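You operate a simulated robot arm through the tools that you are given. There is no shell and no other tool.

You run a simulated robot arm. Do the job below in one go: nothing can be reset, and whatever is moved stays where it is left.

Task
Give the shaker crank two turns, then get the fan going again.
Fine: fan off and damper shut before cranking, damper open again after; the display ends on GOOD.
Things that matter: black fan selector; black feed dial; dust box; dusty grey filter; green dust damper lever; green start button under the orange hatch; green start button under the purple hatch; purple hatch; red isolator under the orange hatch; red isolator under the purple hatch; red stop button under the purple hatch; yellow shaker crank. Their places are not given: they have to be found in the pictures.

It is judged by the outcome, as a careful person would: the job done as asked, and still so three seconds after it is handed in. It fails if anything else is knocked over, pushed out of place, dropped, spilled or broken.

Robot
A 7-joint arm with a two-finger parallel gripper, fixed in place. Base frame: the origin is on the floor under the middle of its stand, x ahead of it, y to its left, z up. Units: cm, degrees, N and s.
It reaches about 124.7 cm from its shoulder. Its first joint turns from -132.0 to 132.0 degrees. Payload 3.91 kg.
The TCP is the grasp point between the finger pads, 3 cm short of the fingertips. In the tool frame z runs along the fingers and y along their closing line. The gripper opens to 11 cm. The fingers are 2 cm wide and 1 cm thick; the gripper's body (4.8 by 11.2 cm) begins 5.5 cm behind the TCP.
Orientation is that of the tool frame in the base frame, as a unit quaternion [w, x, y, z]. With the fingers straight down and closing along the base's y, the tool's x points along the base's -x, its y along +y and its z along -z.

Tools
- The arm moves only by the tool send_rows. Its argument "commands" is a list of rows, each a list of 6 numbers: the shift along the tool's x, y, z in cm, then the turn, a rotation vector about the tool's x, y, z in degrees. In form: [[tx, ty, tz, ax, ay, az], ...]. A call has 1 to 20 rows; each row is the pose to reach, as a shift and turn from the pose commanded when the call began, along the tool's axes at that moment. "claw" is the finger opening in cm, from 0 to 11, set as the call begins (left out, the last holds). Rows are played at 5 a second. More than 5 cm and 8.6 degrees between two rows, or a gripper value outside its range, and nothing of the call is played. Where a pose cannot be reached the arm comes as near as it can. A force on the tool above 90 N (or 10 N above the force at the start of the call, whichever is more), or a blocked arm, ends the call early, and 0.2 s more pass. The fingers move at their own pace (about 10.8 cm/s each) and stop on an object; they squeeze with about 30 N. The grip force told is the motor's: it shows also when the fingers shut on nothing. Time passes only in rows, and 0.2 s behind the last, so rows that repeat a pose let the fingers close. The reply holds the time, the measured pose of the TCP, the force on the tool along the base axes, the opening and the grip force, in the units named above and with some noise, with the torque about the TCP (base axes, N m) and any sound that the robot's microphone picked up.
- Cameras (640 x 400 px; columns grow to the right, rows downward): "scene" is fixed at [4.14, -65.18, 126.17]; the picture's right is [0.42, -0.91, 0.00], its down [-0.30, -0.14, -0.94] and it looks along [0.86, 0.40, -0.33] (base axes); focal length 308 px, centre (320, 200). "wrist" rides on the gripper at [7.2, 1.7, -10.3] in the tool frame; the picture's right is [-0.23, 0.97, 0.00], its down [-0.76, -0.18, -0.62] and it looks along [-0.61, -0.14, 0.78] (tool axes); focal length 222 px, centre (320, 200).
- snapshot(camera): a new picture of that camera. It takes no simulated time.
- measure_at(camera, pixels): for up to 12 pixels [column, row] of the newest picture of that camera ("zoom" is the newest enlarged one), the place [x, y, z] in the base frame of the surface seen there, good to about 0.2 cm, but the place of the scene camera against the robot may be out by one fixed shift of up to 2.5 cm in any direction. It takes no simulated time.
- zoom(camera, box): a new picture of the part [left, top, right, bottom] of that camera's present view, enlarged. It takes no simulated time.
- sign_off(): hands the job in; it is judged then, once.

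Open the gripper and draw the arm clear of the work before you hand the job in, unless the task says otherwise.

The tools are called after "Call:" as a command line: name --pt "numbers of a row" for each row, then --argument value for the rest, lists and objects as JSON in quotes. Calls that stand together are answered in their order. send_rows: Moves the arm, as the interface text tells. Its arguments: {"type":"object","properties":{"commands":{"type":"array","items":{"type":"array","items":{"type":"number"}}},"claw":{"type":"number"}},"required":["commands"]} The other tools are called the same way: snapshot (camera) takes a picture; measure_at (camera, pixels) gives the place of the surface under pixels of a picture; zoom (camera, box) takes an enlarged picture of a part of a camera's view; sign_off () hands the job in.

At the start:

```text
t: 0.0
eef_pos: [54.09, -18.41, 109.26]
tcp_rot: [-0.001, 0.001, 1.0, 0.0]
wrist_force: [-0.2, 0.4, 0.2]
wrist_torque: [-0.02, -0.02, 0.0]
opening: 11.01
grip_force: 0.1
```

scene: 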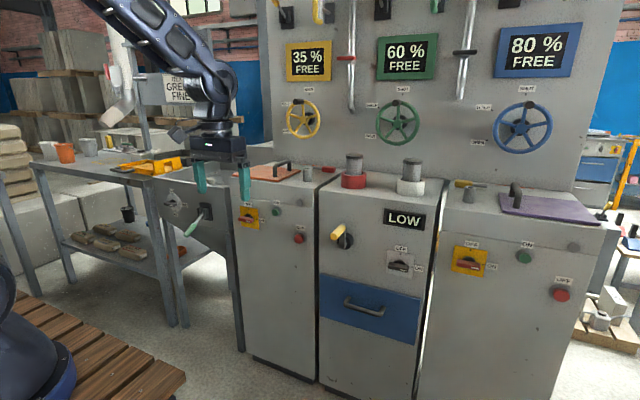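
wrist: 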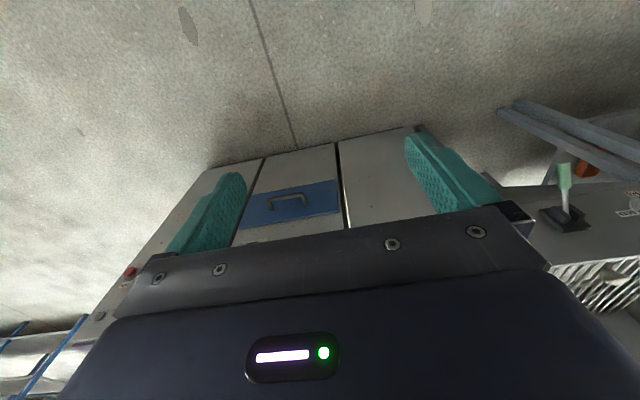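

The scene shows three cabinets with a LOW display at (404,218), a fan selector near (398,264), a yellow crank near (341,235), and a green lever at (195,222). I zoom in on each region to read the labels.

Call:
zoom --camera "scene" --box '[310, 180, 440, 300]'

Call:
zoom --camera "scene" --box '[140, 170, 320, 280]'

Call:
zoom --camera "scene" --box '[430, 170, 620, 310]'

Call:
zoom --camera "scene" --box '[260, 0, 610, 200]'

Call:
zoom --camera "scene" --box '[20, 50, 240, 200]'

```text
3.33 times, centred on (375, 240) of scene
```

zoom: 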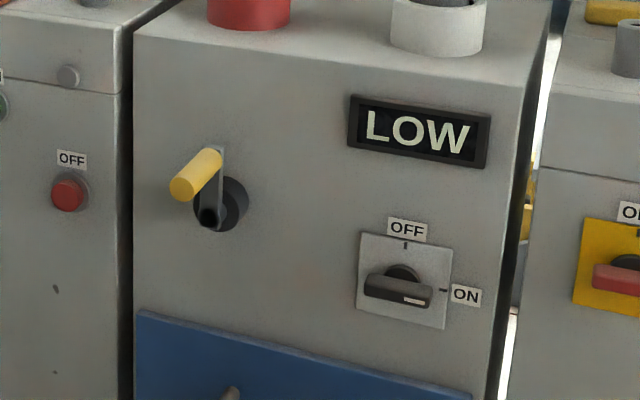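

```text
3.56 times, centred on (230, 225) of scene
```

zoom: 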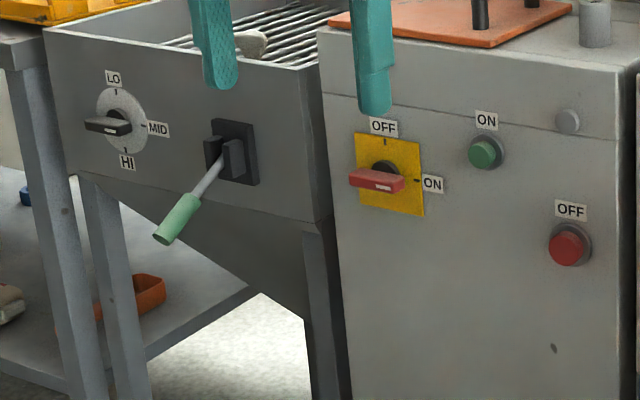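

```text
2.86 times, centred on (525, 240) of scene
```

zoom: 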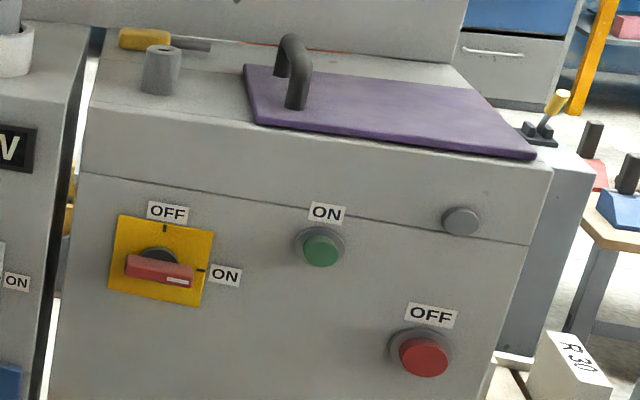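

```text
1.83 times, centred on (435, 100) of scene
```

zoom: 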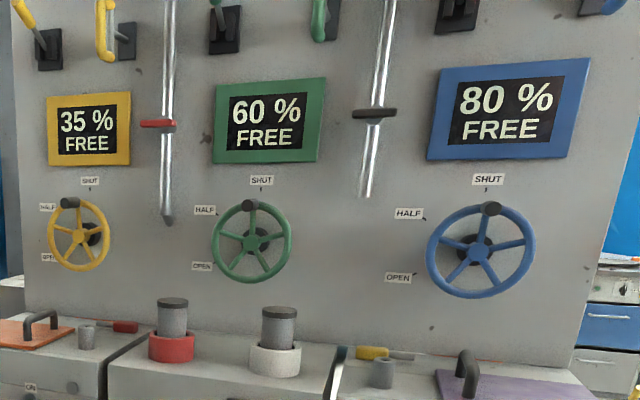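

```text
2.67 times, centred on (130, 125) of scene
```

zoom: 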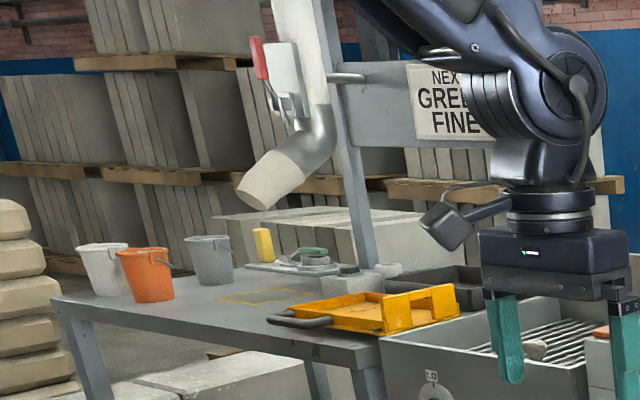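

The middle cabinet carries the crank, LOW display and selector; the green lever at (195,222) on the hopper is one candidate for the damper. I measure key points before moving the arm to look closer.

Call:
snapshot --camera "scene"

Call:
measure_at --camera "scene" --pixels '[[335, 236], [348, 240], [398, 264], [404, 218], [188, 232], [206, 212], [172, 200], [365, 305], [354, 165], [411, 172], [325, 260], [430, 215]]'

Call:
measure_at --camera "scene" --pixels '[[285, 14], [323, 14], [385, 5], [435, 5], [510, 3], [351, 60], [465, 52], [303, 118], [398, 125], [522, 128], [475, 265], [250, 217]]'

```text
taken
```

scene: 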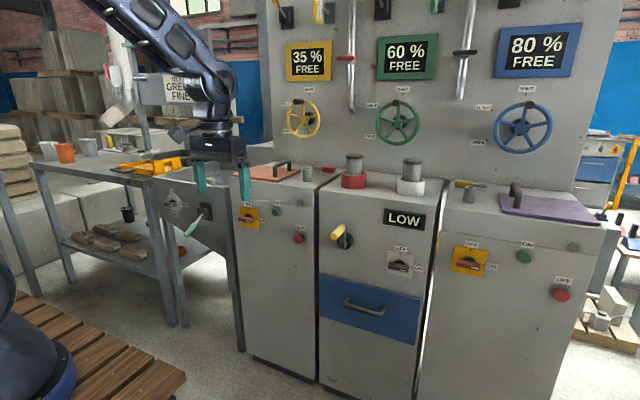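

```text
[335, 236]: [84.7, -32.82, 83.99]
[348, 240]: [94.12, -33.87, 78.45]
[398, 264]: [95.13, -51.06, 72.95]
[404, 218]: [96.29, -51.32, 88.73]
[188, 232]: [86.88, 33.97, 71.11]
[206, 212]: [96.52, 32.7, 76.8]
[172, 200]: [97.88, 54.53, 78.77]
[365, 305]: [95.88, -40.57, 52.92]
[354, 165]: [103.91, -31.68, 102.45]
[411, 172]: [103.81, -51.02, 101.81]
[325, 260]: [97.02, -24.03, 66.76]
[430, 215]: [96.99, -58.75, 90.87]
```

```text
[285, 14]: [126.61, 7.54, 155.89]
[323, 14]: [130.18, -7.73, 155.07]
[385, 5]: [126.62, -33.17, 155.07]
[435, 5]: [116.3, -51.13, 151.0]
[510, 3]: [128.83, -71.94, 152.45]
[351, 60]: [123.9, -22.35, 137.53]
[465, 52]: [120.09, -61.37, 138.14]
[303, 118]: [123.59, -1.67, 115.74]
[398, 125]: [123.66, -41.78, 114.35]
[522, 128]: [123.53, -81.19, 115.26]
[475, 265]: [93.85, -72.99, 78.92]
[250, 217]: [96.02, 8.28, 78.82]
```

The crank axis is about (96,-34,78), the selector about (95,-51,73), and there are more coloured levers at the very top of the silo panel. I zoom in tightly on the hopper lever, the top levers and the right edge to check which lever is the dust damper.

Call:
zoom --camera "scene" --box '[160, 185, 230, 245]'

Call:
zoom --camera "scene" --box '[260, 0, 460, 60]'

Call:
zoom --camera "scene" --box '[560, 120, 640, 340]'

Call:
zoom --camera "scene" --box '[80, 40, 250, 150]'

```text
6.67 times, centred on (195, 215) of scene
```

zoom: 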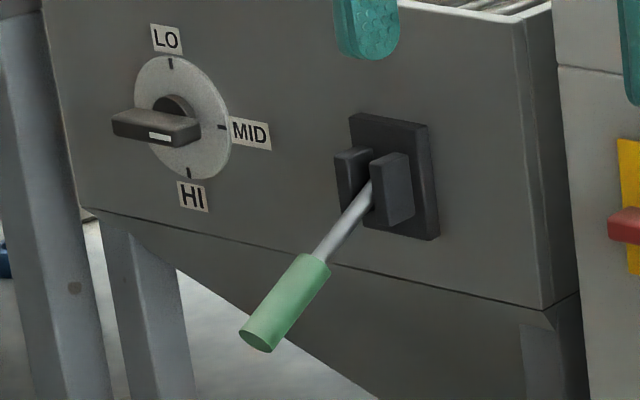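

```text
3.20 times, centred on (360, 30) of scene
```

zoom: 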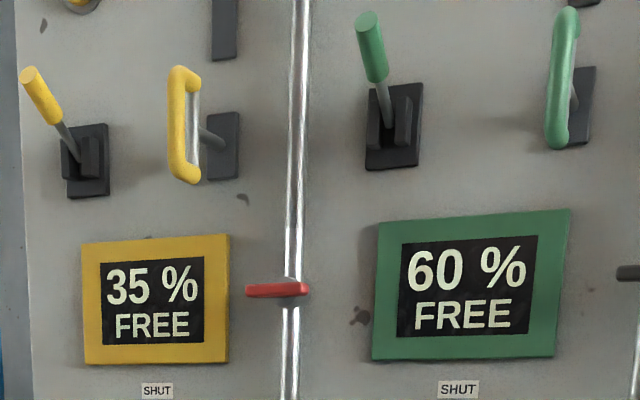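

```text
1.82 times, centred on (600, 230) of scene
```

zoom: 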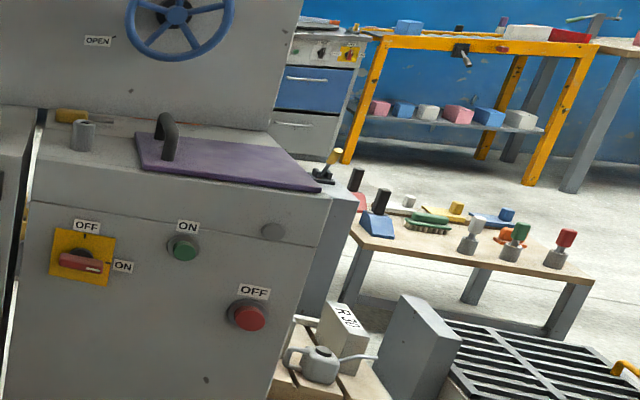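

```text
3.64 times, centred on (165, 95) of scene
```

zoom: 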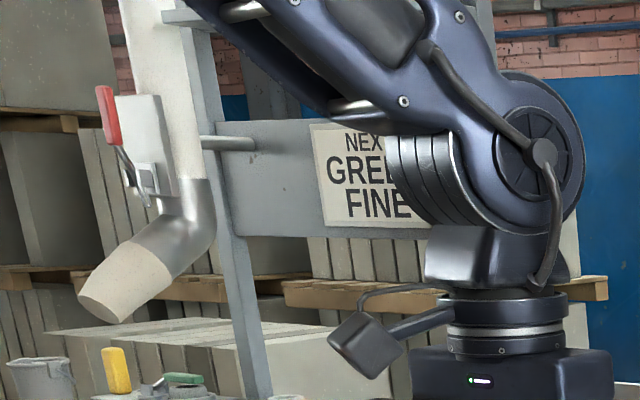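

The hopper's pale green lever and a similar green lever on the silo panel at about (376,20) both look like candidates, so I need a better look. I turn the gripper to point forward, which aims the wrist camera up at the panel.

Call:
send_rows --pt "0 0 0 0 -8 0" --pt "0 0 0 0 -16 0" --pt "0 0 0 0 -24 0" --pt "0 0 0 0 -32 0" --pt "0 0 0 0 -40 0" --pt "0 0 0 0 -48 0" --pt "0 0 0 0 -56 0" --pt "0 0 0 0 -64 0" --pt "0 0 0 0 -72 0" --pt "0 0 0 0 -80 0" --pt "0 0 0 0 -88 0" --pt "0 0 0 0 -90 0"

Call:
snapshot --camera "wrist"

Call:
snapshot --camera "scene"

```text
t: 2.6
eef_pos: [66.67, -27.84, 112.48]
tcp_rot: [0.708, -0.002, 0.707, 0.002]
wrist_force: [0.1, -0.8, 0.5]
wrist_torque: [0.01, -0.04, -0.01]
opening: 10.99
grip_force: 0.1
out of reach, approached as far as the arm can: row 4, 5, 6, 7, 8, 9, 10, 11, 12
```

```text
taken
```

wrist: 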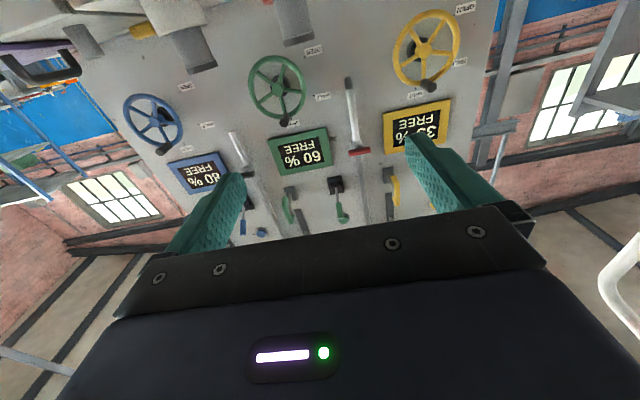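

```text
taken
```

scene: 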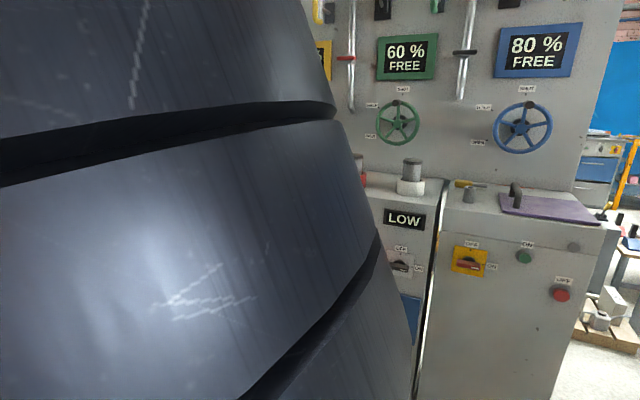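

The arm came forward to (66.7,-27.8,112.5) and the wrist view shows the silo levers around (240-390, 180-220), upside down. I zoom there to look for labels.

Call:
zoom --camera "wrist" --box '[220, 120, 430, 250]'

Call:
zoom --camera "wrist" --box '[380, 0, 640, 150]'

```text
3.05 times, centred on (325, 185) of wrist
```

zoom: 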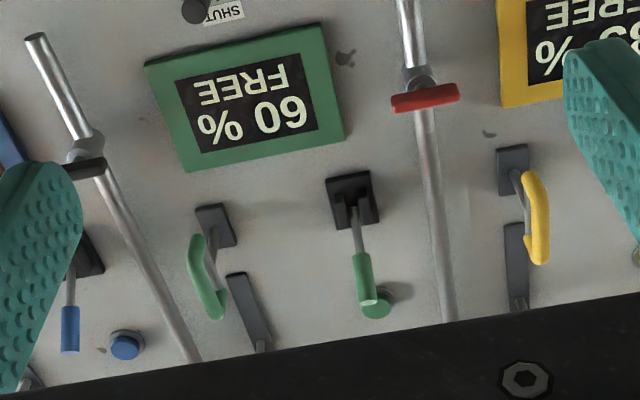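

```text
2.46 times, centred on (510, 75) of wrist
```

zoom: 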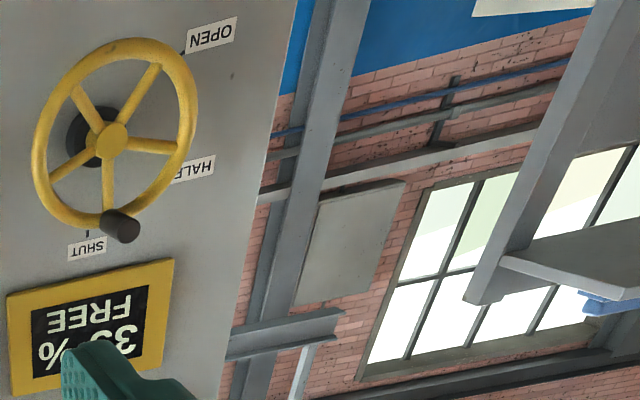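

No labels on the silo levers; they are colour-coded to their silos, while the hopper with the feed dial has its own pale green lever, which fits "dust damper". Next I lower the arm in front of the middle cabinet for a wrist view of the crank and selector.

Call:
send_rows --pt "3 -2.5 1 0 0 0" --pt "6 -5 2 0 0 0" --pt "9 -7.5 3 0 0 0" --pt "12 -10 4 0 0 0" --pt "15 -12.5 5 0 0 0" --pt "18 -15 6 0 0 0" --pt "21 -17.5 7 0 0 0" --pt "24 -20 8 0 0 0" --pt "27 -22.5 9 0 0 0" --pt "30 -25 10 0 0 0"

Call:
snapshot --camera "wrist"

Call:
snapshot --camera "scene"

```text
t: 4.8
eef_pos: [76.68, -52.66, 82.52]
tcp_rot: [0.707, -0.001, 0.707, 0.001]
wrist_force: [-0.5, -0.2, 0.2]
wrist_torque: [0.0, 0.02, 0.01]
opening: 11.01
grip_force: 0.1
```

```text
taken
```

wrist: 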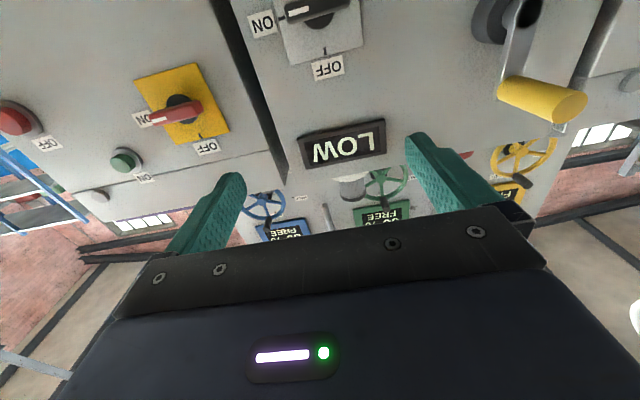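

```text
taken
```

scene: 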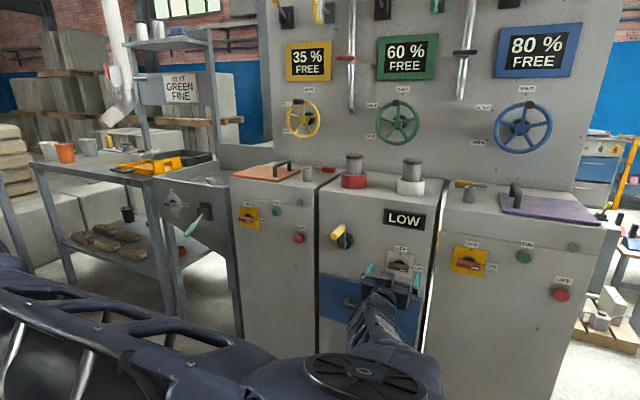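

The wrist view shows the selector at the top edge (~(315,10)), the display at (342,145), and the crank handle at (540,100). I measure these with the wrist camera to get the scene camera's fixed shift.

Call:
measure_at --camera "wrist" --pixels '[[302, 12], [330, 5], [342, 146], [330, 68], [510, 85], [540, 95], [570, 103], [515, 60], [500, 20], [490, 25], [580, 105], [324, 50]]'

Call:
measure_at --camera "scene" --pixels '[[404, 218], [401, 249], [337, 231], [334, 235], [343, 225], [345, 247], [398, 264], [392, 265], [408, 268], [419, 269]]'

Call:
zoom --camera "wrist" --box '[440, 0, 640, 140]'

Call:
zoom --camera "wrist" --box '[230, 0, 430, 180]'

```text
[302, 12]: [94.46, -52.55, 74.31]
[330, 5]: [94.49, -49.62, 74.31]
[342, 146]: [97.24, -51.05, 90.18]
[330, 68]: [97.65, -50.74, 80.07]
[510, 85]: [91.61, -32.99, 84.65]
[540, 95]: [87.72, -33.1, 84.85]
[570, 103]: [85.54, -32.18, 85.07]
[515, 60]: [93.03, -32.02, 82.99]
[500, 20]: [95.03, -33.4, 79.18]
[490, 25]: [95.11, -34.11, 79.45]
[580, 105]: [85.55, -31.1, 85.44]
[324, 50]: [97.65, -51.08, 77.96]
```

```text
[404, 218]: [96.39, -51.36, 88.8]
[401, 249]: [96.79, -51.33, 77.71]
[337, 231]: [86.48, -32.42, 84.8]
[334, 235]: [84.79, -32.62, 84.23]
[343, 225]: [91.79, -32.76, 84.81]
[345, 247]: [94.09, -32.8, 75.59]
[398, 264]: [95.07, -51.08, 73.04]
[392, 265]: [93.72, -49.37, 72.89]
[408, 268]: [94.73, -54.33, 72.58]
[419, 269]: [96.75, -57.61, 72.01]
```

```text
2.86 times, centred on (540, 70) of wrist
```

zoom: 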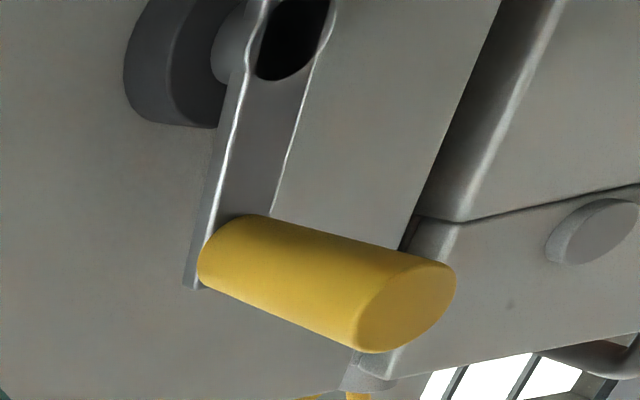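

```text
2.22 times, centred on (330, 90) of wrist
```

zoom: 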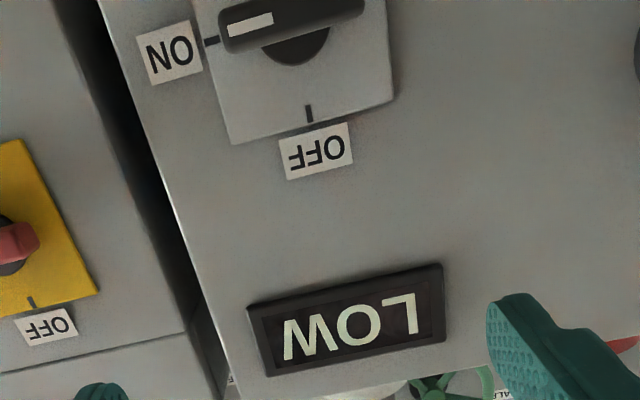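

The wrist measurements show the scene camera reads about 0.9 cm low in x, 0.4 in y and 2 in z. I lower the gripper about 14 cm and shift left so both crank and selector are near the middle of the wrist view.

Call:
send_rows --pt "3 2 -0.5 0 0 0" --pt "6 4 -1 0 0 0" --pt "9 6 -1.5 0 0 0" --pt "12 8 -2 0 0 0" --pt "15 10 -2.5 0 0 0" --pt "15 10 -2.5 0 0 0"

Call:
snapshot --camera "wrist"

Call:
snapshot --camera "scene"

```text
t: 6.2
eef_pos: [74.34, -42.36, 67.61]
tcp_rot: [0.707, 0.001, 0.707, -0.001]
wrist_force: [-0.1, 0.6, 0.5]
wrist_torque: [-0.02, 0.0, -0.02]
opening: 11.0
grip_force: 0.1
```

```text
taken
```

wrist: 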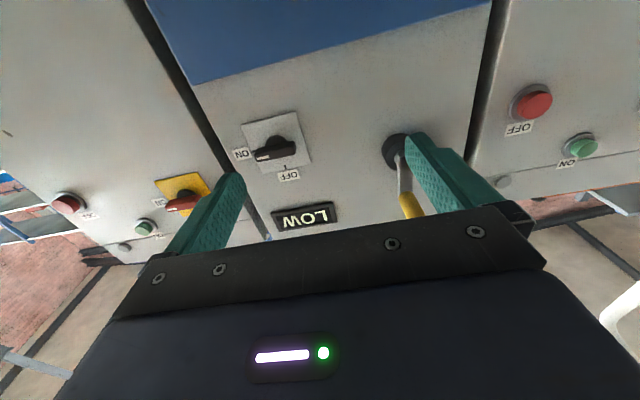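

```text
taken
```

scene: 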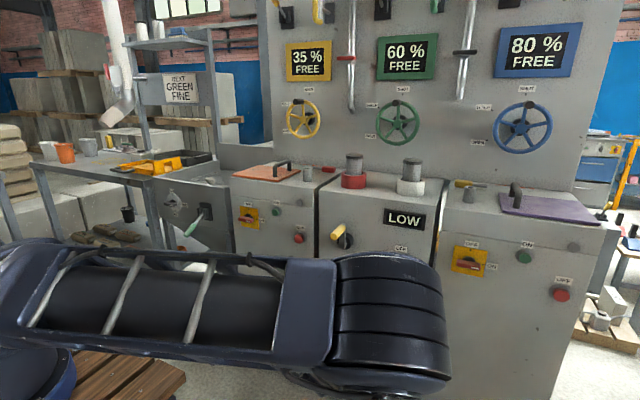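

The selector is now clear at (275,145) in the wrist view and the crank hub at (397,155). I zoom on the selector and measure it precisely.

Call:
zoom --camera "wrist" --box '[220, 100, 340, 240]'

Call:
measure_at --camera "zoom" --pixels '[[270, 160], [200, 170], [340, 150], [250, 110], [120, 60], [330, 40], [400, 200], [180, 260], [290, 215], [220, 165]]'

Call:
measure_at --camera "wrist" --pixels '[[385, 153], [395, 137], [398, 165], [403, 170], [404, 180], [408, 200], [415, 208], [393, 150]]'

```text
2.86 times, centred on (280, 170) of wrist
```

zoom: 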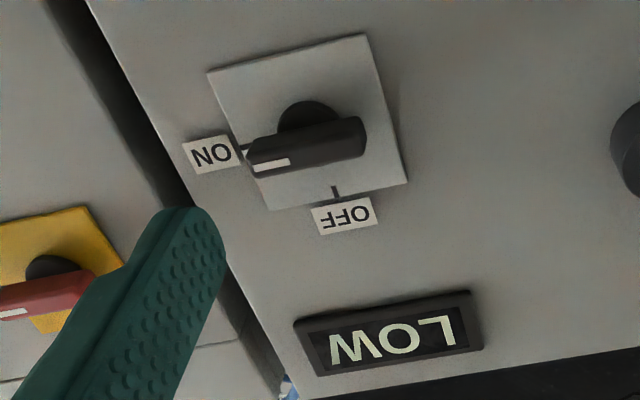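

```text
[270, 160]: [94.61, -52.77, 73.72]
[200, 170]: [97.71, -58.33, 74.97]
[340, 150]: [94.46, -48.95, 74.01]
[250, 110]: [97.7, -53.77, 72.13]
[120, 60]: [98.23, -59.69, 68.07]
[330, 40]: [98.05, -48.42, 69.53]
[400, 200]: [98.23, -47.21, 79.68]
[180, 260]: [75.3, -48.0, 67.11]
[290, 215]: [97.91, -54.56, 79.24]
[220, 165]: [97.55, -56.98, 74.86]
```

```text
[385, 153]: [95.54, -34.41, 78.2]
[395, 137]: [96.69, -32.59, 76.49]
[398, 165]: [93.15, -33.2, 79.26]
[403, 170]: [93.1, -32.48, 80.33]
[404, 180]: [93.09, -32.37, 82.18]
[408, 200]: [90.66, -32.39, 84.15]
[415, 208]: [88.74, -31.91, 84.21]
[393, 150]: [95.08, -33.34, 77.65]
```

The selector bar is horizontal pointing to ON with its stripe at the left of the upside-down image. I measure the plate corners, tick marks and the bar's edges to fix its axis and depth.

Call:
measure_at --camera "zoom" --pixels '[[214, 76], [357, 42], [401, 180], [270, 204], [335, 190], [245, 148], [255, 150], [255, 168], [355, 128], [358, 150], [300, 140], [300, 163]]'

Call:
zoom --camera "wrist" --box '[245, 125, 315, 175]'

```text
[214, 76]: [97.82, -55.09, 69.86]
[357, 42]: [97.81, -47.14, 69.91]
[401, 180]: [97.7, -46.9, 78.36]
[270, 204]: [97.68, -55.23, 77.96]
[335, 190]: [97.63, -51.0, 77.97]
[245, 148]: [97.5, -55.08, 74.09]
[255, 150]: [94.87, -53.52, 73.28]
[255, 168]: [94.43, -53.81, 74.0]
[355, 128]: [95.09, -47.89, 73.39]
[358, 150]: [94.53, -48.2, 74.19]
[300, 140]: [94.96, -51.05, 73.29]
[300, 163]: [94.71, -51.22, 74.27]
```

```text
8.00 times, centred on (280, 150) of wrist
```

zoom: 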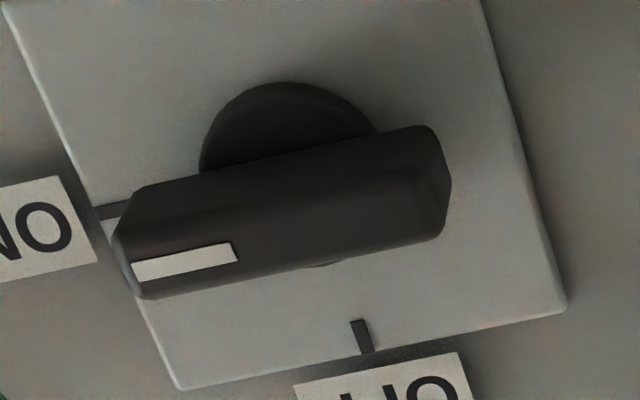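

The selector's plate runs y -55.1 to -47.0 and z 69.9 to 78.2, so its axis is at (y,z) = (-51.05, 74.05), with the bar front at x≈94.4. I roll the gripper +90° so it closes vertically and line it up in front of the bar at x=84.

Call:
send_rows --pt "-0.585 -0.79 0.88 0 0 8.18" --pt "-1.17 -1.58 1.76 0 0 16.36" --pt "-1.756 -2.37 2.63 0 0 24.55" --pt "-2.34 -3.16 3.51 0 0 32.73" --pt "-2.93 -3.95 4.39 0 0 40.91" --pt "-3.51 -4.74 5.27 0 0 49.09" --pt "-4.1 -5.53 6.15 0 0 57.27" --pt "-4.68 -6.32 7.03 0 0 65.45" --pt "-5.27 -7.11 7.9 0 0 73.64" --pt "-5.85 -7.9 8.78 0 0 81.82" --pt "-6.44 -8.69 9.66 0 0 90" --pt "-6.44 -8.69 9.66 0 0 90" --claw 5

Call:
snapshot --camera "wrist"

Call:
snapshot --camera "scene"

```text
t: 8.8
eef_pos: [83.78, -51.07, 74.11]
tcp_rot: [0.5, 0.501, 0.5, 0.5]
wrist_force: [-0.1, -0.1, -0.1]
wrist_torque: [0.04, -0.03, -0.04]
opening: 5.01
grip_force: 0.1
```

```text
taken
```

wrist: 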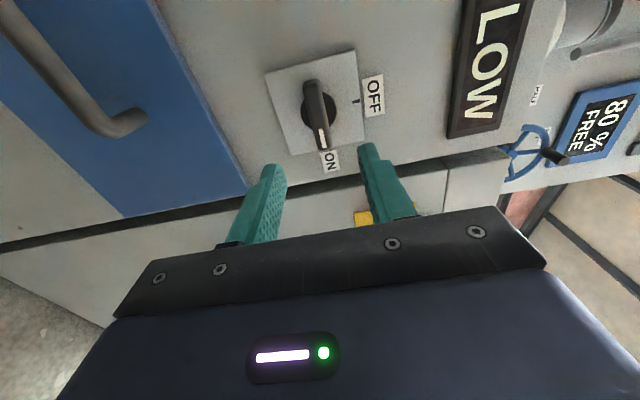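

```text
taken
```

scene: 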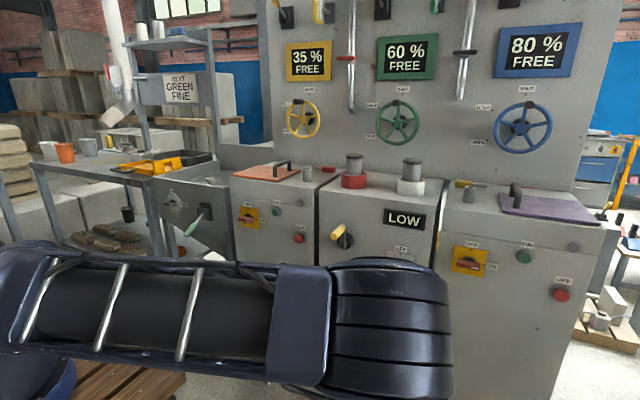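

The fingers bracket the bar, which sits at (318,115) in the wrist view. I verify its position from this view before going in.

Call:
measure_at --camera "wrist" --pixels '[[312, 85], [318, 105], [322, 130], [313, 120], [327, 118], [308, 84], [267, 75], [354, 52], [365, 144], [292, 153]]'

Call:
zoom --camera "wrist" --box '[250, 40, 400, 180]'

```text
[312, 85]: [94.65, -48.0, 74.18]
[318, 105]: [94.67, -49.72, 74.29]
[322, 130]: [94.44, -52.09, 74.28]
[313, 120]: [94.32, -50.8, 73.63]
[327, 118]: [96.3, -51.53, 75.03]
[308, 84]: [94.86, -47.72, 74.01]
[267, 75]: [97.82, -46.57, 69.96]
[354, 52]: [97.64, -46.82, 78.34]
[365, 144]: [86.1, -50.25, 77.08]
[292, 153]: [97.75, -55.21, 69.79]
```

```text
2.86 times, centred on (325, 110) of wrist
```

zoom: 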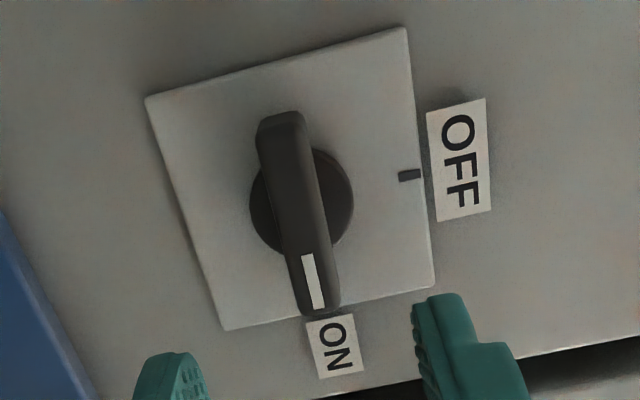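

The bar's centre is at z≈74.1 with its front at x≈94.5, matching the gripper height. I advance 9.3 cm and then close on it.

Call:
send_rows --pt "0 0 2.5 0 0 0" --pt "0 0 5 0 0 0" --pt "0 0 7 0 0 0" --pt "0 0 8.2 0 0 0" --pt "0 0 9.3 0 0 0" --pt "0 0 9.3 0 0 0"

Call:
snapshot --camera "wrist"

```text
t: 10.2
eef_pos: [93.12, -51.12, 74.21]
tcp_rot: [0.501, 0.5, 0.5, 0.5]
wrist_force: [-0.7, -0.2, -0.5]
wrist_torque: [0.03, 0.02, 0.0]
opening: 5.0
grip_force: 0.0
```

```text
taken
```

wrist: 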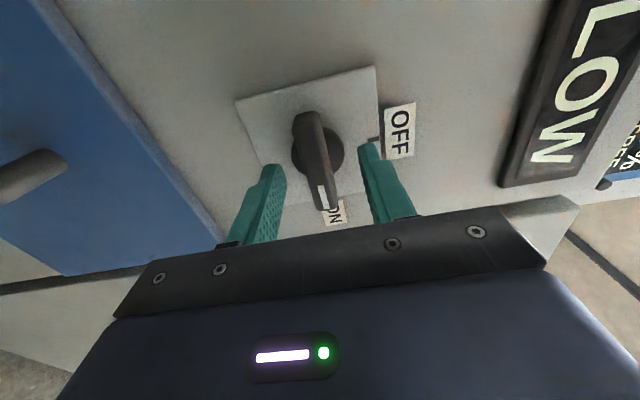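

The fingers now straddle the bar without touching anything. I close the gripper on the bar.

Call:
send_rows --pt "0 0 0 0 0 0" --pt "0 0 0 0 0 0" --pt "0 0 0 0 0 0" --pt "0 0 0 0 0 0" --claw 0

Call:
snapshot --camera "wrist"

```text
t: 11.2
eef_pos: [93.1, -51.15, 74.04]
tcp_rot: [0.499, 0.5, 0.501, 0.5]
wrist_force: [3.8, 0.1, -12.2]
wrist_torque: [-0.02, 0.15, -0.43]
opening: 1.57
grip_force: 45.0
```

```text
taken
```

wrist: 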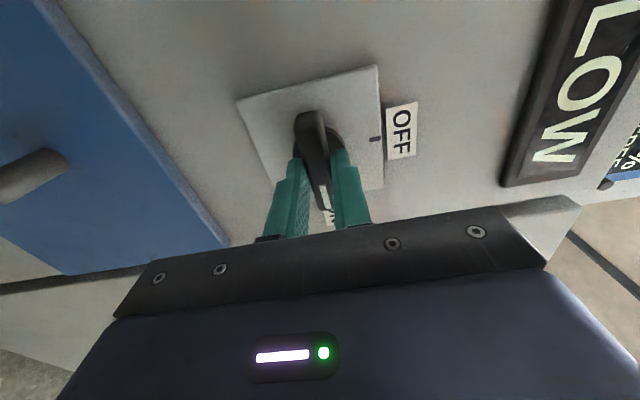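

The bar is held at 1.57 cm opening. I turn it counterclockwise (−90° about the tool axis) from ON to OFF.

Call:
send_rows --pt "0 0 0 0 0 -8" --pt "0 0 0 0 0 -16" --pt "0 0 0 0 0 -24" --pt "0 0 0 0 0 -32" --pt "0 0 0 0 0 -40" --pt "0 0 0 0 0 -48" --pt "0 0 0 0 0 -56" --pt "0 0 0 0 0 -64" --pt "0 0 0 0 0 -72" --pt "0 0 0 0 0 -80" --pt "0 0 0 0 0 -88" --pt "0 0 0 0 0 -91" --pt "0 0 0 0 0 -91"

Call:
snapshot --camera "wrist"

Call:
snapshot --camera "scene"

```text
t: 14.0
eef_pos: [93.16, -50.88, 74.23]
tcp_rot: [0.708, -0.007, 0.707, -0.004]
wrist_force: [1.7, 48.9, 17.8]
wrist_torque: [1.07, -0.92, 0.31]
opening: 1.59
grip_force: 44.5
```

```text
taken
```

wrist: 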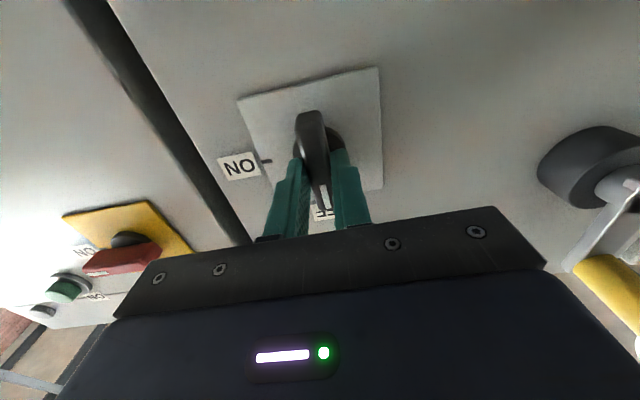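

```text
taken
```

scene: 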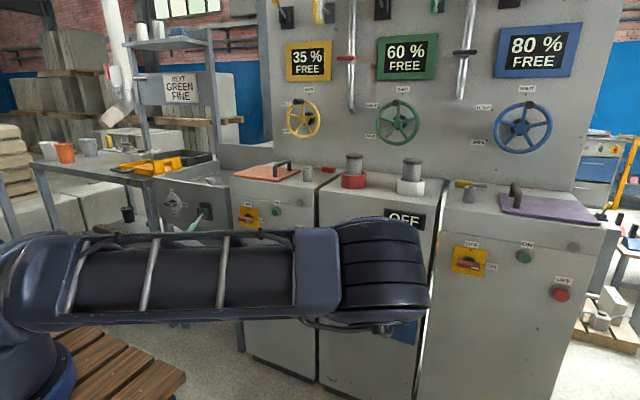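

The display now reads OFF and the bar points up to OFF. I open the fingers and back out 10 cm.

Call:
send_rows --pt "0 0 0 0 0 0" --pt "0 0 0 0 0 0" --pt "0 0 -2.5 0 0 0" --pt "0 0 -5 0 0 0" --pt "0 0 -7.5 0 0 0" --pt "0 0 -10 0 0 0" --pt "0 0 -13 0 0 0" --claw 5

Call:
snapshot --camera "wrist"

Call:
snapshot --camera "scene"

```text
t: 15.6
eef_pos: [80.16, -51.47, 74.14]
tcp_rot: [0.707, -0.007, 0.707, -0.005]
wrist_force: [0.7, -0.1, -0.5]
wrist_torque: [0.01, 0.0, -0.02]
opening: 5.03
grip_force: 0.1
```

```text
taken
```

wrist: 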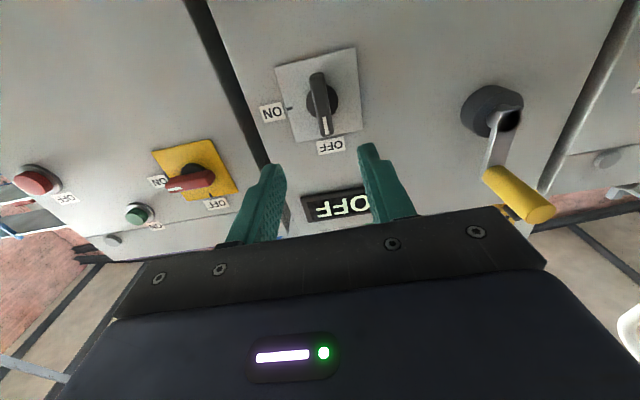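

```text
taken
```

scene: 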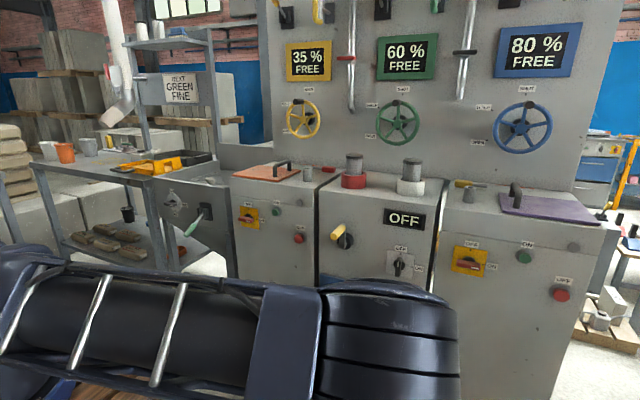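

The fan is OFF, and the crank is fully visible at (490,110)–(520,195). I measure the crank's hub and handle from here while it is in view.

Call:
zoom --camera "wrist" --box '[440, 60, 580, 240]'

Call:
measure_at --camera "wrist" --pixels '[[465, 105], [480, 110], [508, 118], [497, 105], [492, 150], [490, 180], [500, 185], [520, 197], [539, 210], [530, 222], [548, 208], [540, 200]]'

```text
2.22 times, centred on (510, 150) of wrist
```

zoom: 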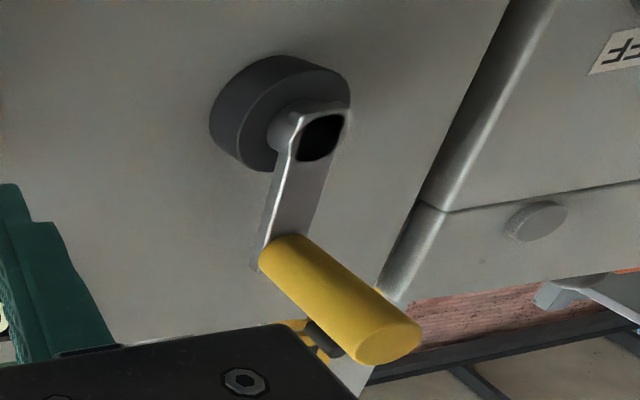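

```text
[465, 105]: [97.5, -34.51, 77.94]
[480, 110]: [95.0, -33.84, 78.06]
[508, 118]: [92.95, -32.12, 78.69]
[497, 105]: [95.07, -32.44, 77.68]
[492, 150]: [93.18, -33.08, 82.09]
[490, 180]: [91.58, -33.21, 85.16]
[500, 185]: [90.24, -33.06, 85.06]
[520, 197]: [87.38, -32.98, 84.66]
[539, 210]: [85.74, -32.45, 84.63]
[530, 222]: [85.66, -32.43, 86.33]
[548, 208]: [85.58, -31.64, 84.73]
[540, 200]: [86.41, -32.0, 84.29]
```

I take finer measurements on the crank's shaft end and the handle's end face in the zoomed picture.

Call:
measure_at --camera "zoom" --pixels '[[320, 138], [310, 130], [335, 125], [388, 343], [362, 358], [415, 325], [365, 335], [410, 350], [300, 290], [330, 270], [280, 250], [265, 262]]'

Call:
zoom --camera "scene" --box '[320, 210, 370, 260]'

```text
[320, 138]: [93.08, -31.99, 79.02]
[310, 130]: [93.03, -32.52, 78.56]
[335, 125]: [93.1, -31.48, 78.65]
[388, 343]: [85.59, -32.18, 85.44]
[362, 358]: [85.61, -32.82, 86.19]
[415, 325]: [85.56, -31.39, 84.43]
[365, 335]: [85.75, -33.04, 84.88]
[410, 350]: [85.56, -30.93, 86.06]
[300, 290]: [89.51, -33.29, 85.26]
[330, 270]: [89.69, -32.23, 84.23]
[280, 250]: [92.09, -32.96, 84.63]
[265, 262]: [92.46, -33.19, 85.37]
```

```text
8.00 times, centred on (345, 235) of scene
```

zoom: 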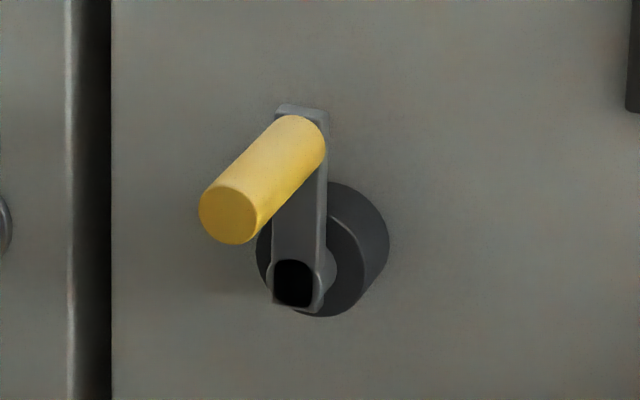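

The crank's shaft axis is at (y,z)≈(-32.0,78.7), with the handle along x from 85.6 to 92.4 at (-32.1,85.5), so the radius is about 6.8 cm. Now I move left to inspect the hopper's green lever, sweeping at x≈77 so I stay clear of the crank handle.

Call:
send_rows --pt "0.6 4.4 -0.4 0 0 0" --pt "1.2 8.8 -0.8 0 0 0" --pt "1.8 13.2 -1.2 0 0 0" --pt "2.4 17.6 -1.6 0 0 0" --pt "3 22 -2 0 0 0" --pt "3.6 26.4 -2.4 0 0 0" --pt "4.2 30.8 -2.8 0 0 0" --pt "4.8 35.2 -3 0 0 0" --pt "5.4 39.6 -3 0 0 0" --pt "6 44 -3 0 0 0"

Call:
snapshot --camera "scene"

```text
t: 17.8
eef_pos: [75.82, -12.51, 72.4]
tcp_rot: [0.707, -0.007, 0.707, -0.005]
wrist_force: [-0.1, -0.8, 0.1]
wrist_torque: [0.0, 0.01, 0.02]
opening: 5.01
grip_force: 0.2
out of reach, approached as far as the arm can: row 9, 10
```

```text
taken
```

scene: 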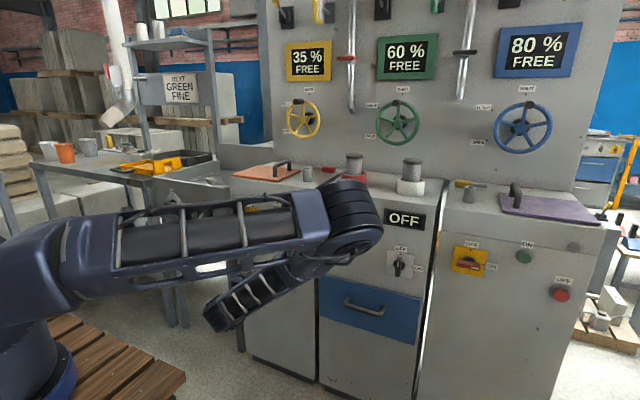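

The arm has folded, with the elbow at about (360,220) in the scene and the reach limit hit at y≈-12.5. I measure where the elbow is relative to the crank before moving on.

Call:
measure_at --camera "scene" --pixels '[[360, 190], [375, 235], [350, 250], [310, 215], [230, 225], [60, 240], [230, 310], [330, 270]]'

Call:
snapshot --camera "wrist"

```text
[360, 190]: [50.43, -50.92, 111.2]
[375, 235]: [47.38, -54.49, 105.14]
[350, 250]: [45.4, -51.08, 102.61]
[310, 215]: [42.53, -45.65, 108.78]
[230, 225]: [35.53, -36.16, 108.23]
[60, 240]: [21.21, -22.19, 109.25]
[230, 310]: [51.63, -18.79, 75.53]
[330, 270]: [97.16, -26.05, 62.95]
```

```text
taken
```

wrist: 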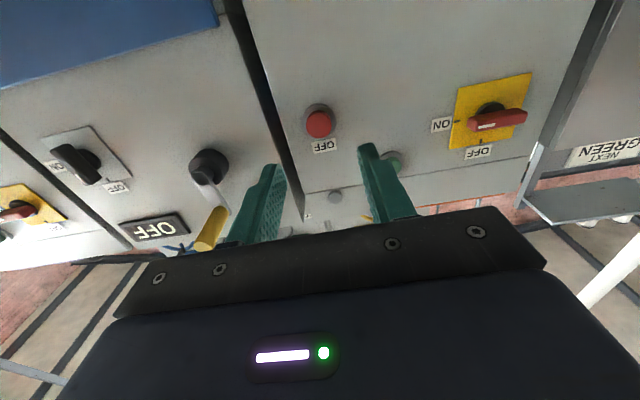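

The elbow sits out at (48,-52,108), well clear of the cabinets, but the wrist is bent to its limit. I pitch the gripper back to pointing down, which relaxes the wrist, while raising it a little.

Call:
send_rows --pt "-1 0 0 0 8 0" --pt "-2 0 0 0 16 0" --pt "-3 0 0 0 24 0" --pt "-4 0 0 0 32 0" --pt "-5 0 0 0 40 0" --pt "-6 0 0 0 48 0" --pt "-7 0 0 0 56 0" --pt "-8 0 0 0 64 0" --pt "-9 0 0 0 72 0" --pt "-10 0 0 0 80 0" --pt "-10 0 0 0 88 0" --pt "-10 0 0 0 90 0"

Call:
snapshot --camera "scene"

Call:
snapshot --camera "wrist"

```text
t: 20.4
eef_pos: [76.23, -12.36, 82.22]
tcp_rot: [-0.001, 0.0, 1.0, -0.009]
wrist_force: [-0.5, -0.1, 0.0]
wrist_torque: [0.0, 0.01, -0.01]
opening: 5.02
grip_force: 0.1
```

```text
taken
```

scene: 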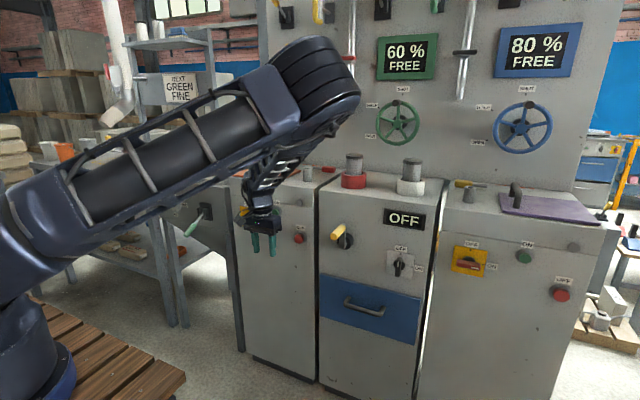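

```text
taken
```

wrist: 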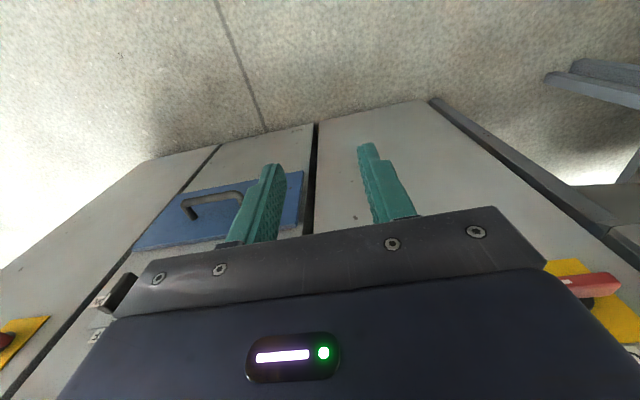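

The gripper points down again at (76,-12,82) and the elbow is up. I move left 45 cm and up about 12 cm to stand in front of and above the hopper lever.

Call:
send_rows --pt "0.2 4.5 -1.2 0 0 0" --pt "0.4 9 -2.4 0 0 0" --pt "0.6 13.5 -3.6 0 0 0" --pt "0.8 18 -4.8 0 0 0" --pt "1 22.5 -6 0 0 0" --pt "1.2 27 -7.2 0 0 0" --pt "1.4 31.5 -8.4 0 0 0" --pt "1.6 36 -9.6 0 0 0" --pt "1.8 40.5 -10.8 0 0 0" --pt "2 45 -12 0 0 0" --pt "2 45 -12 0 0 0"

Call:
snapshot --camera "scene"

Call:
snapshot --camera "wrist"

```text
t: 22.8
eef_pos: [69.7, -0.19, 90.06]
tcp_rot: [0.001, 0.0, 1.0, -0.009]
wrist_force: [-0.5, -0.7, 0.2]
wrist_torque: [-0.02, -0.02, 0.03]
opening: 5.01
grip_force: 0.1
out of reach, approached as far as the arm can: row 3, 4, 5, 6, 7, 8, 9, 10, 11
```

```text
taken
```

scene: 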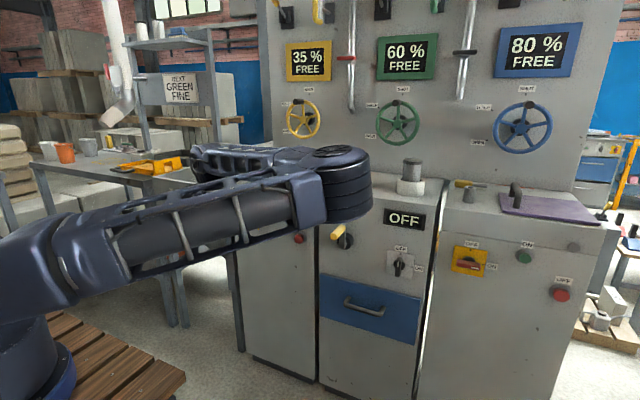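

```text
taken
```

wrist: 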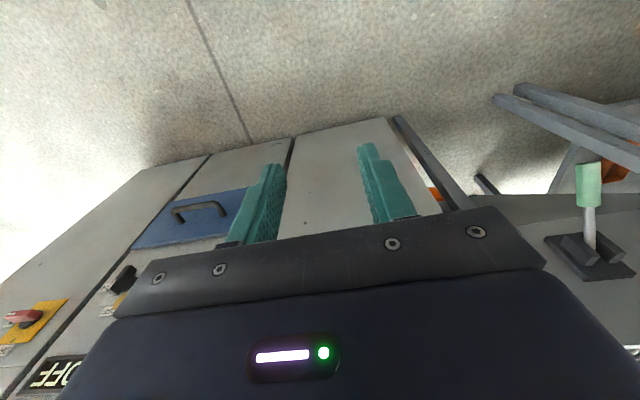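

The arm is stuck at (69.7,-0.2,90), probably a joint limit from holding the yaw fixed while the elbow is out to the right. I swing the whole pose rigidly about the base axis by 28° so only the first joint has to turn.

Call:
send_rows --pt "0.13 4.26 0 0 0 -3.5" --pt "0.52 8.49 0 0 0 -7" --pt "1.17 12.7 0 0 0 -10.5" --pt "2.07 16.86 0 0 0 -14" --pt "3.23 20.96 0 0 0 -17.5" --pt "4.63 24.98 0 0 0 -21" --pt "6.28 28.9 0 0 0 -24.5" --pt "8.16 32.72 0 0 0 -28" --pt "8.16 32.72 0 0 0 -28"

Call:
snapshot --camera "scene"

Call:
snapshot --camera "wrist"

```text
t: 24.8
eef_pos: [63.63, 5.48, 102.9]
tcp_rot: [-0.008, -0.218, 0.976, -0.008]
wrist_force: [-0.7, -0.9, -0.1]
wrist_torque: [0.03, 0.04, -0.03]
opening: 5.01
grip_force: 0.1
out of reach, approached as far as the arm can: row 1, 2, 3, 4, 5, 6, 7, 8, 9
```

```text
taken
```

scene: 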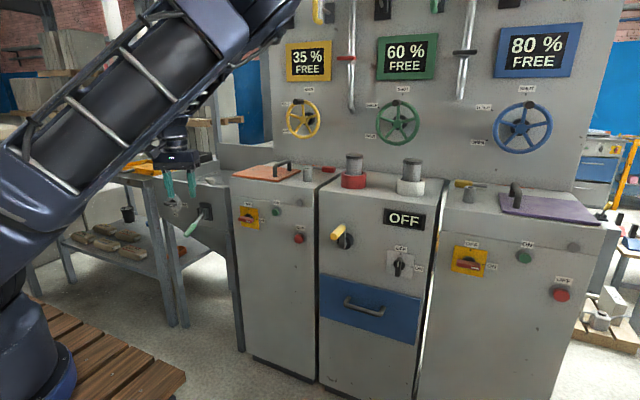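

```text
taken
```

wrist: 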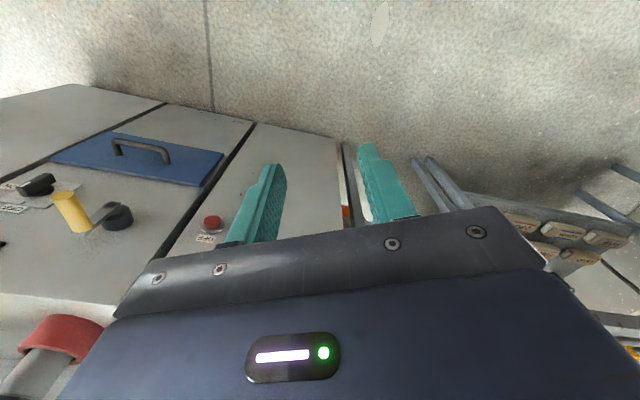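

The arm couldn't follow because joint 1 seems to be at its limit with the shoulder leaning the "wrong way". The elbow is now higher, at about (240,20); I measure the arm to understand its configuration.

Call:
measure_at --camera "scene" --pixels '[[10, 180], [60, 230], [100, 110], [150, 90], [200, 40], [235, 10], [280, 10], [180, 120], [178, 158], [20, 320], [15, 390]]'

```text
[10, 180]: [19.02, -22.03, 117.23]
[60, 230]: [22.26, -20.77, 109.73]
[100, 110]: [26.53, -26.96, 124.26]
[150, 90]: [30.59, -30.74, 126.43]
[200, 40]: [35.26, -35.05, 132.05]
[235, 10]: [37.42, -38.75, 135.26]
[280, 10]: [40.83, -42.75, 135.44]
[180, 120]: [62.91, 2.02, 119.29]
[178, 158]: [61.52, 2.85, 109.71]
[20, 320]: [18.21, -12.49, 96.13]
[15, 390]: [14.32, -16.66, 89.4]
```

The upper arm lies at azimuth about −47°, consistent with joint 1 at +132° leaning backwards. I go back up and in toward the starting pose to bring the upper arm near vertical, where it can swap to the normal configuration.

Call:
send_rows --pt "2.6 -0.9 -2.4 0 0 3" --pt "5.2 -1.85 -4.75 0 0 6" --pt "7.8 -2.8 -7.1 0 0 9" --pt "10.4 -3.7 -9.5 0 0 12.5" --pt "13 -4.6 -11.9 0 0 16" --pt "15.5 -5.5 -14.3 0 0 19" --pt "18.1 -6.5 -16.6 0 0 22" --pt "20.7 -7.4 -19 0 0 25"

Call:
snapshot --camera "scene"

```text
t: 26.6
eef_pos: [47.16, -11.16, 122.59]
tcp_rot: [-0.001, -0.026, 1.0, -0.009]
wrist_force: [0.7, -0.3, -0.1]
wrist_torque: [-0.01, 0.01, -0.04]
opening: 5.0
grip_force: 0.0
```

```text
taken
```

scene: 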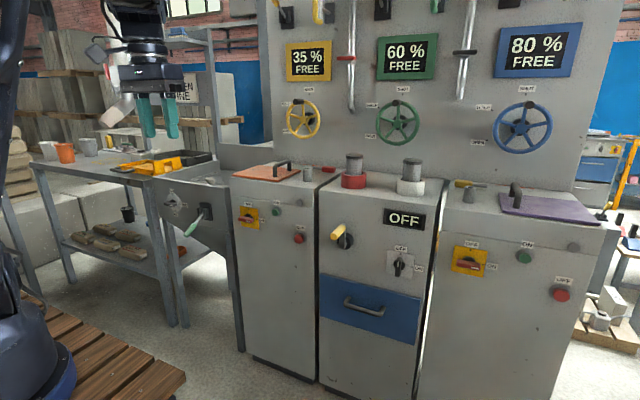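

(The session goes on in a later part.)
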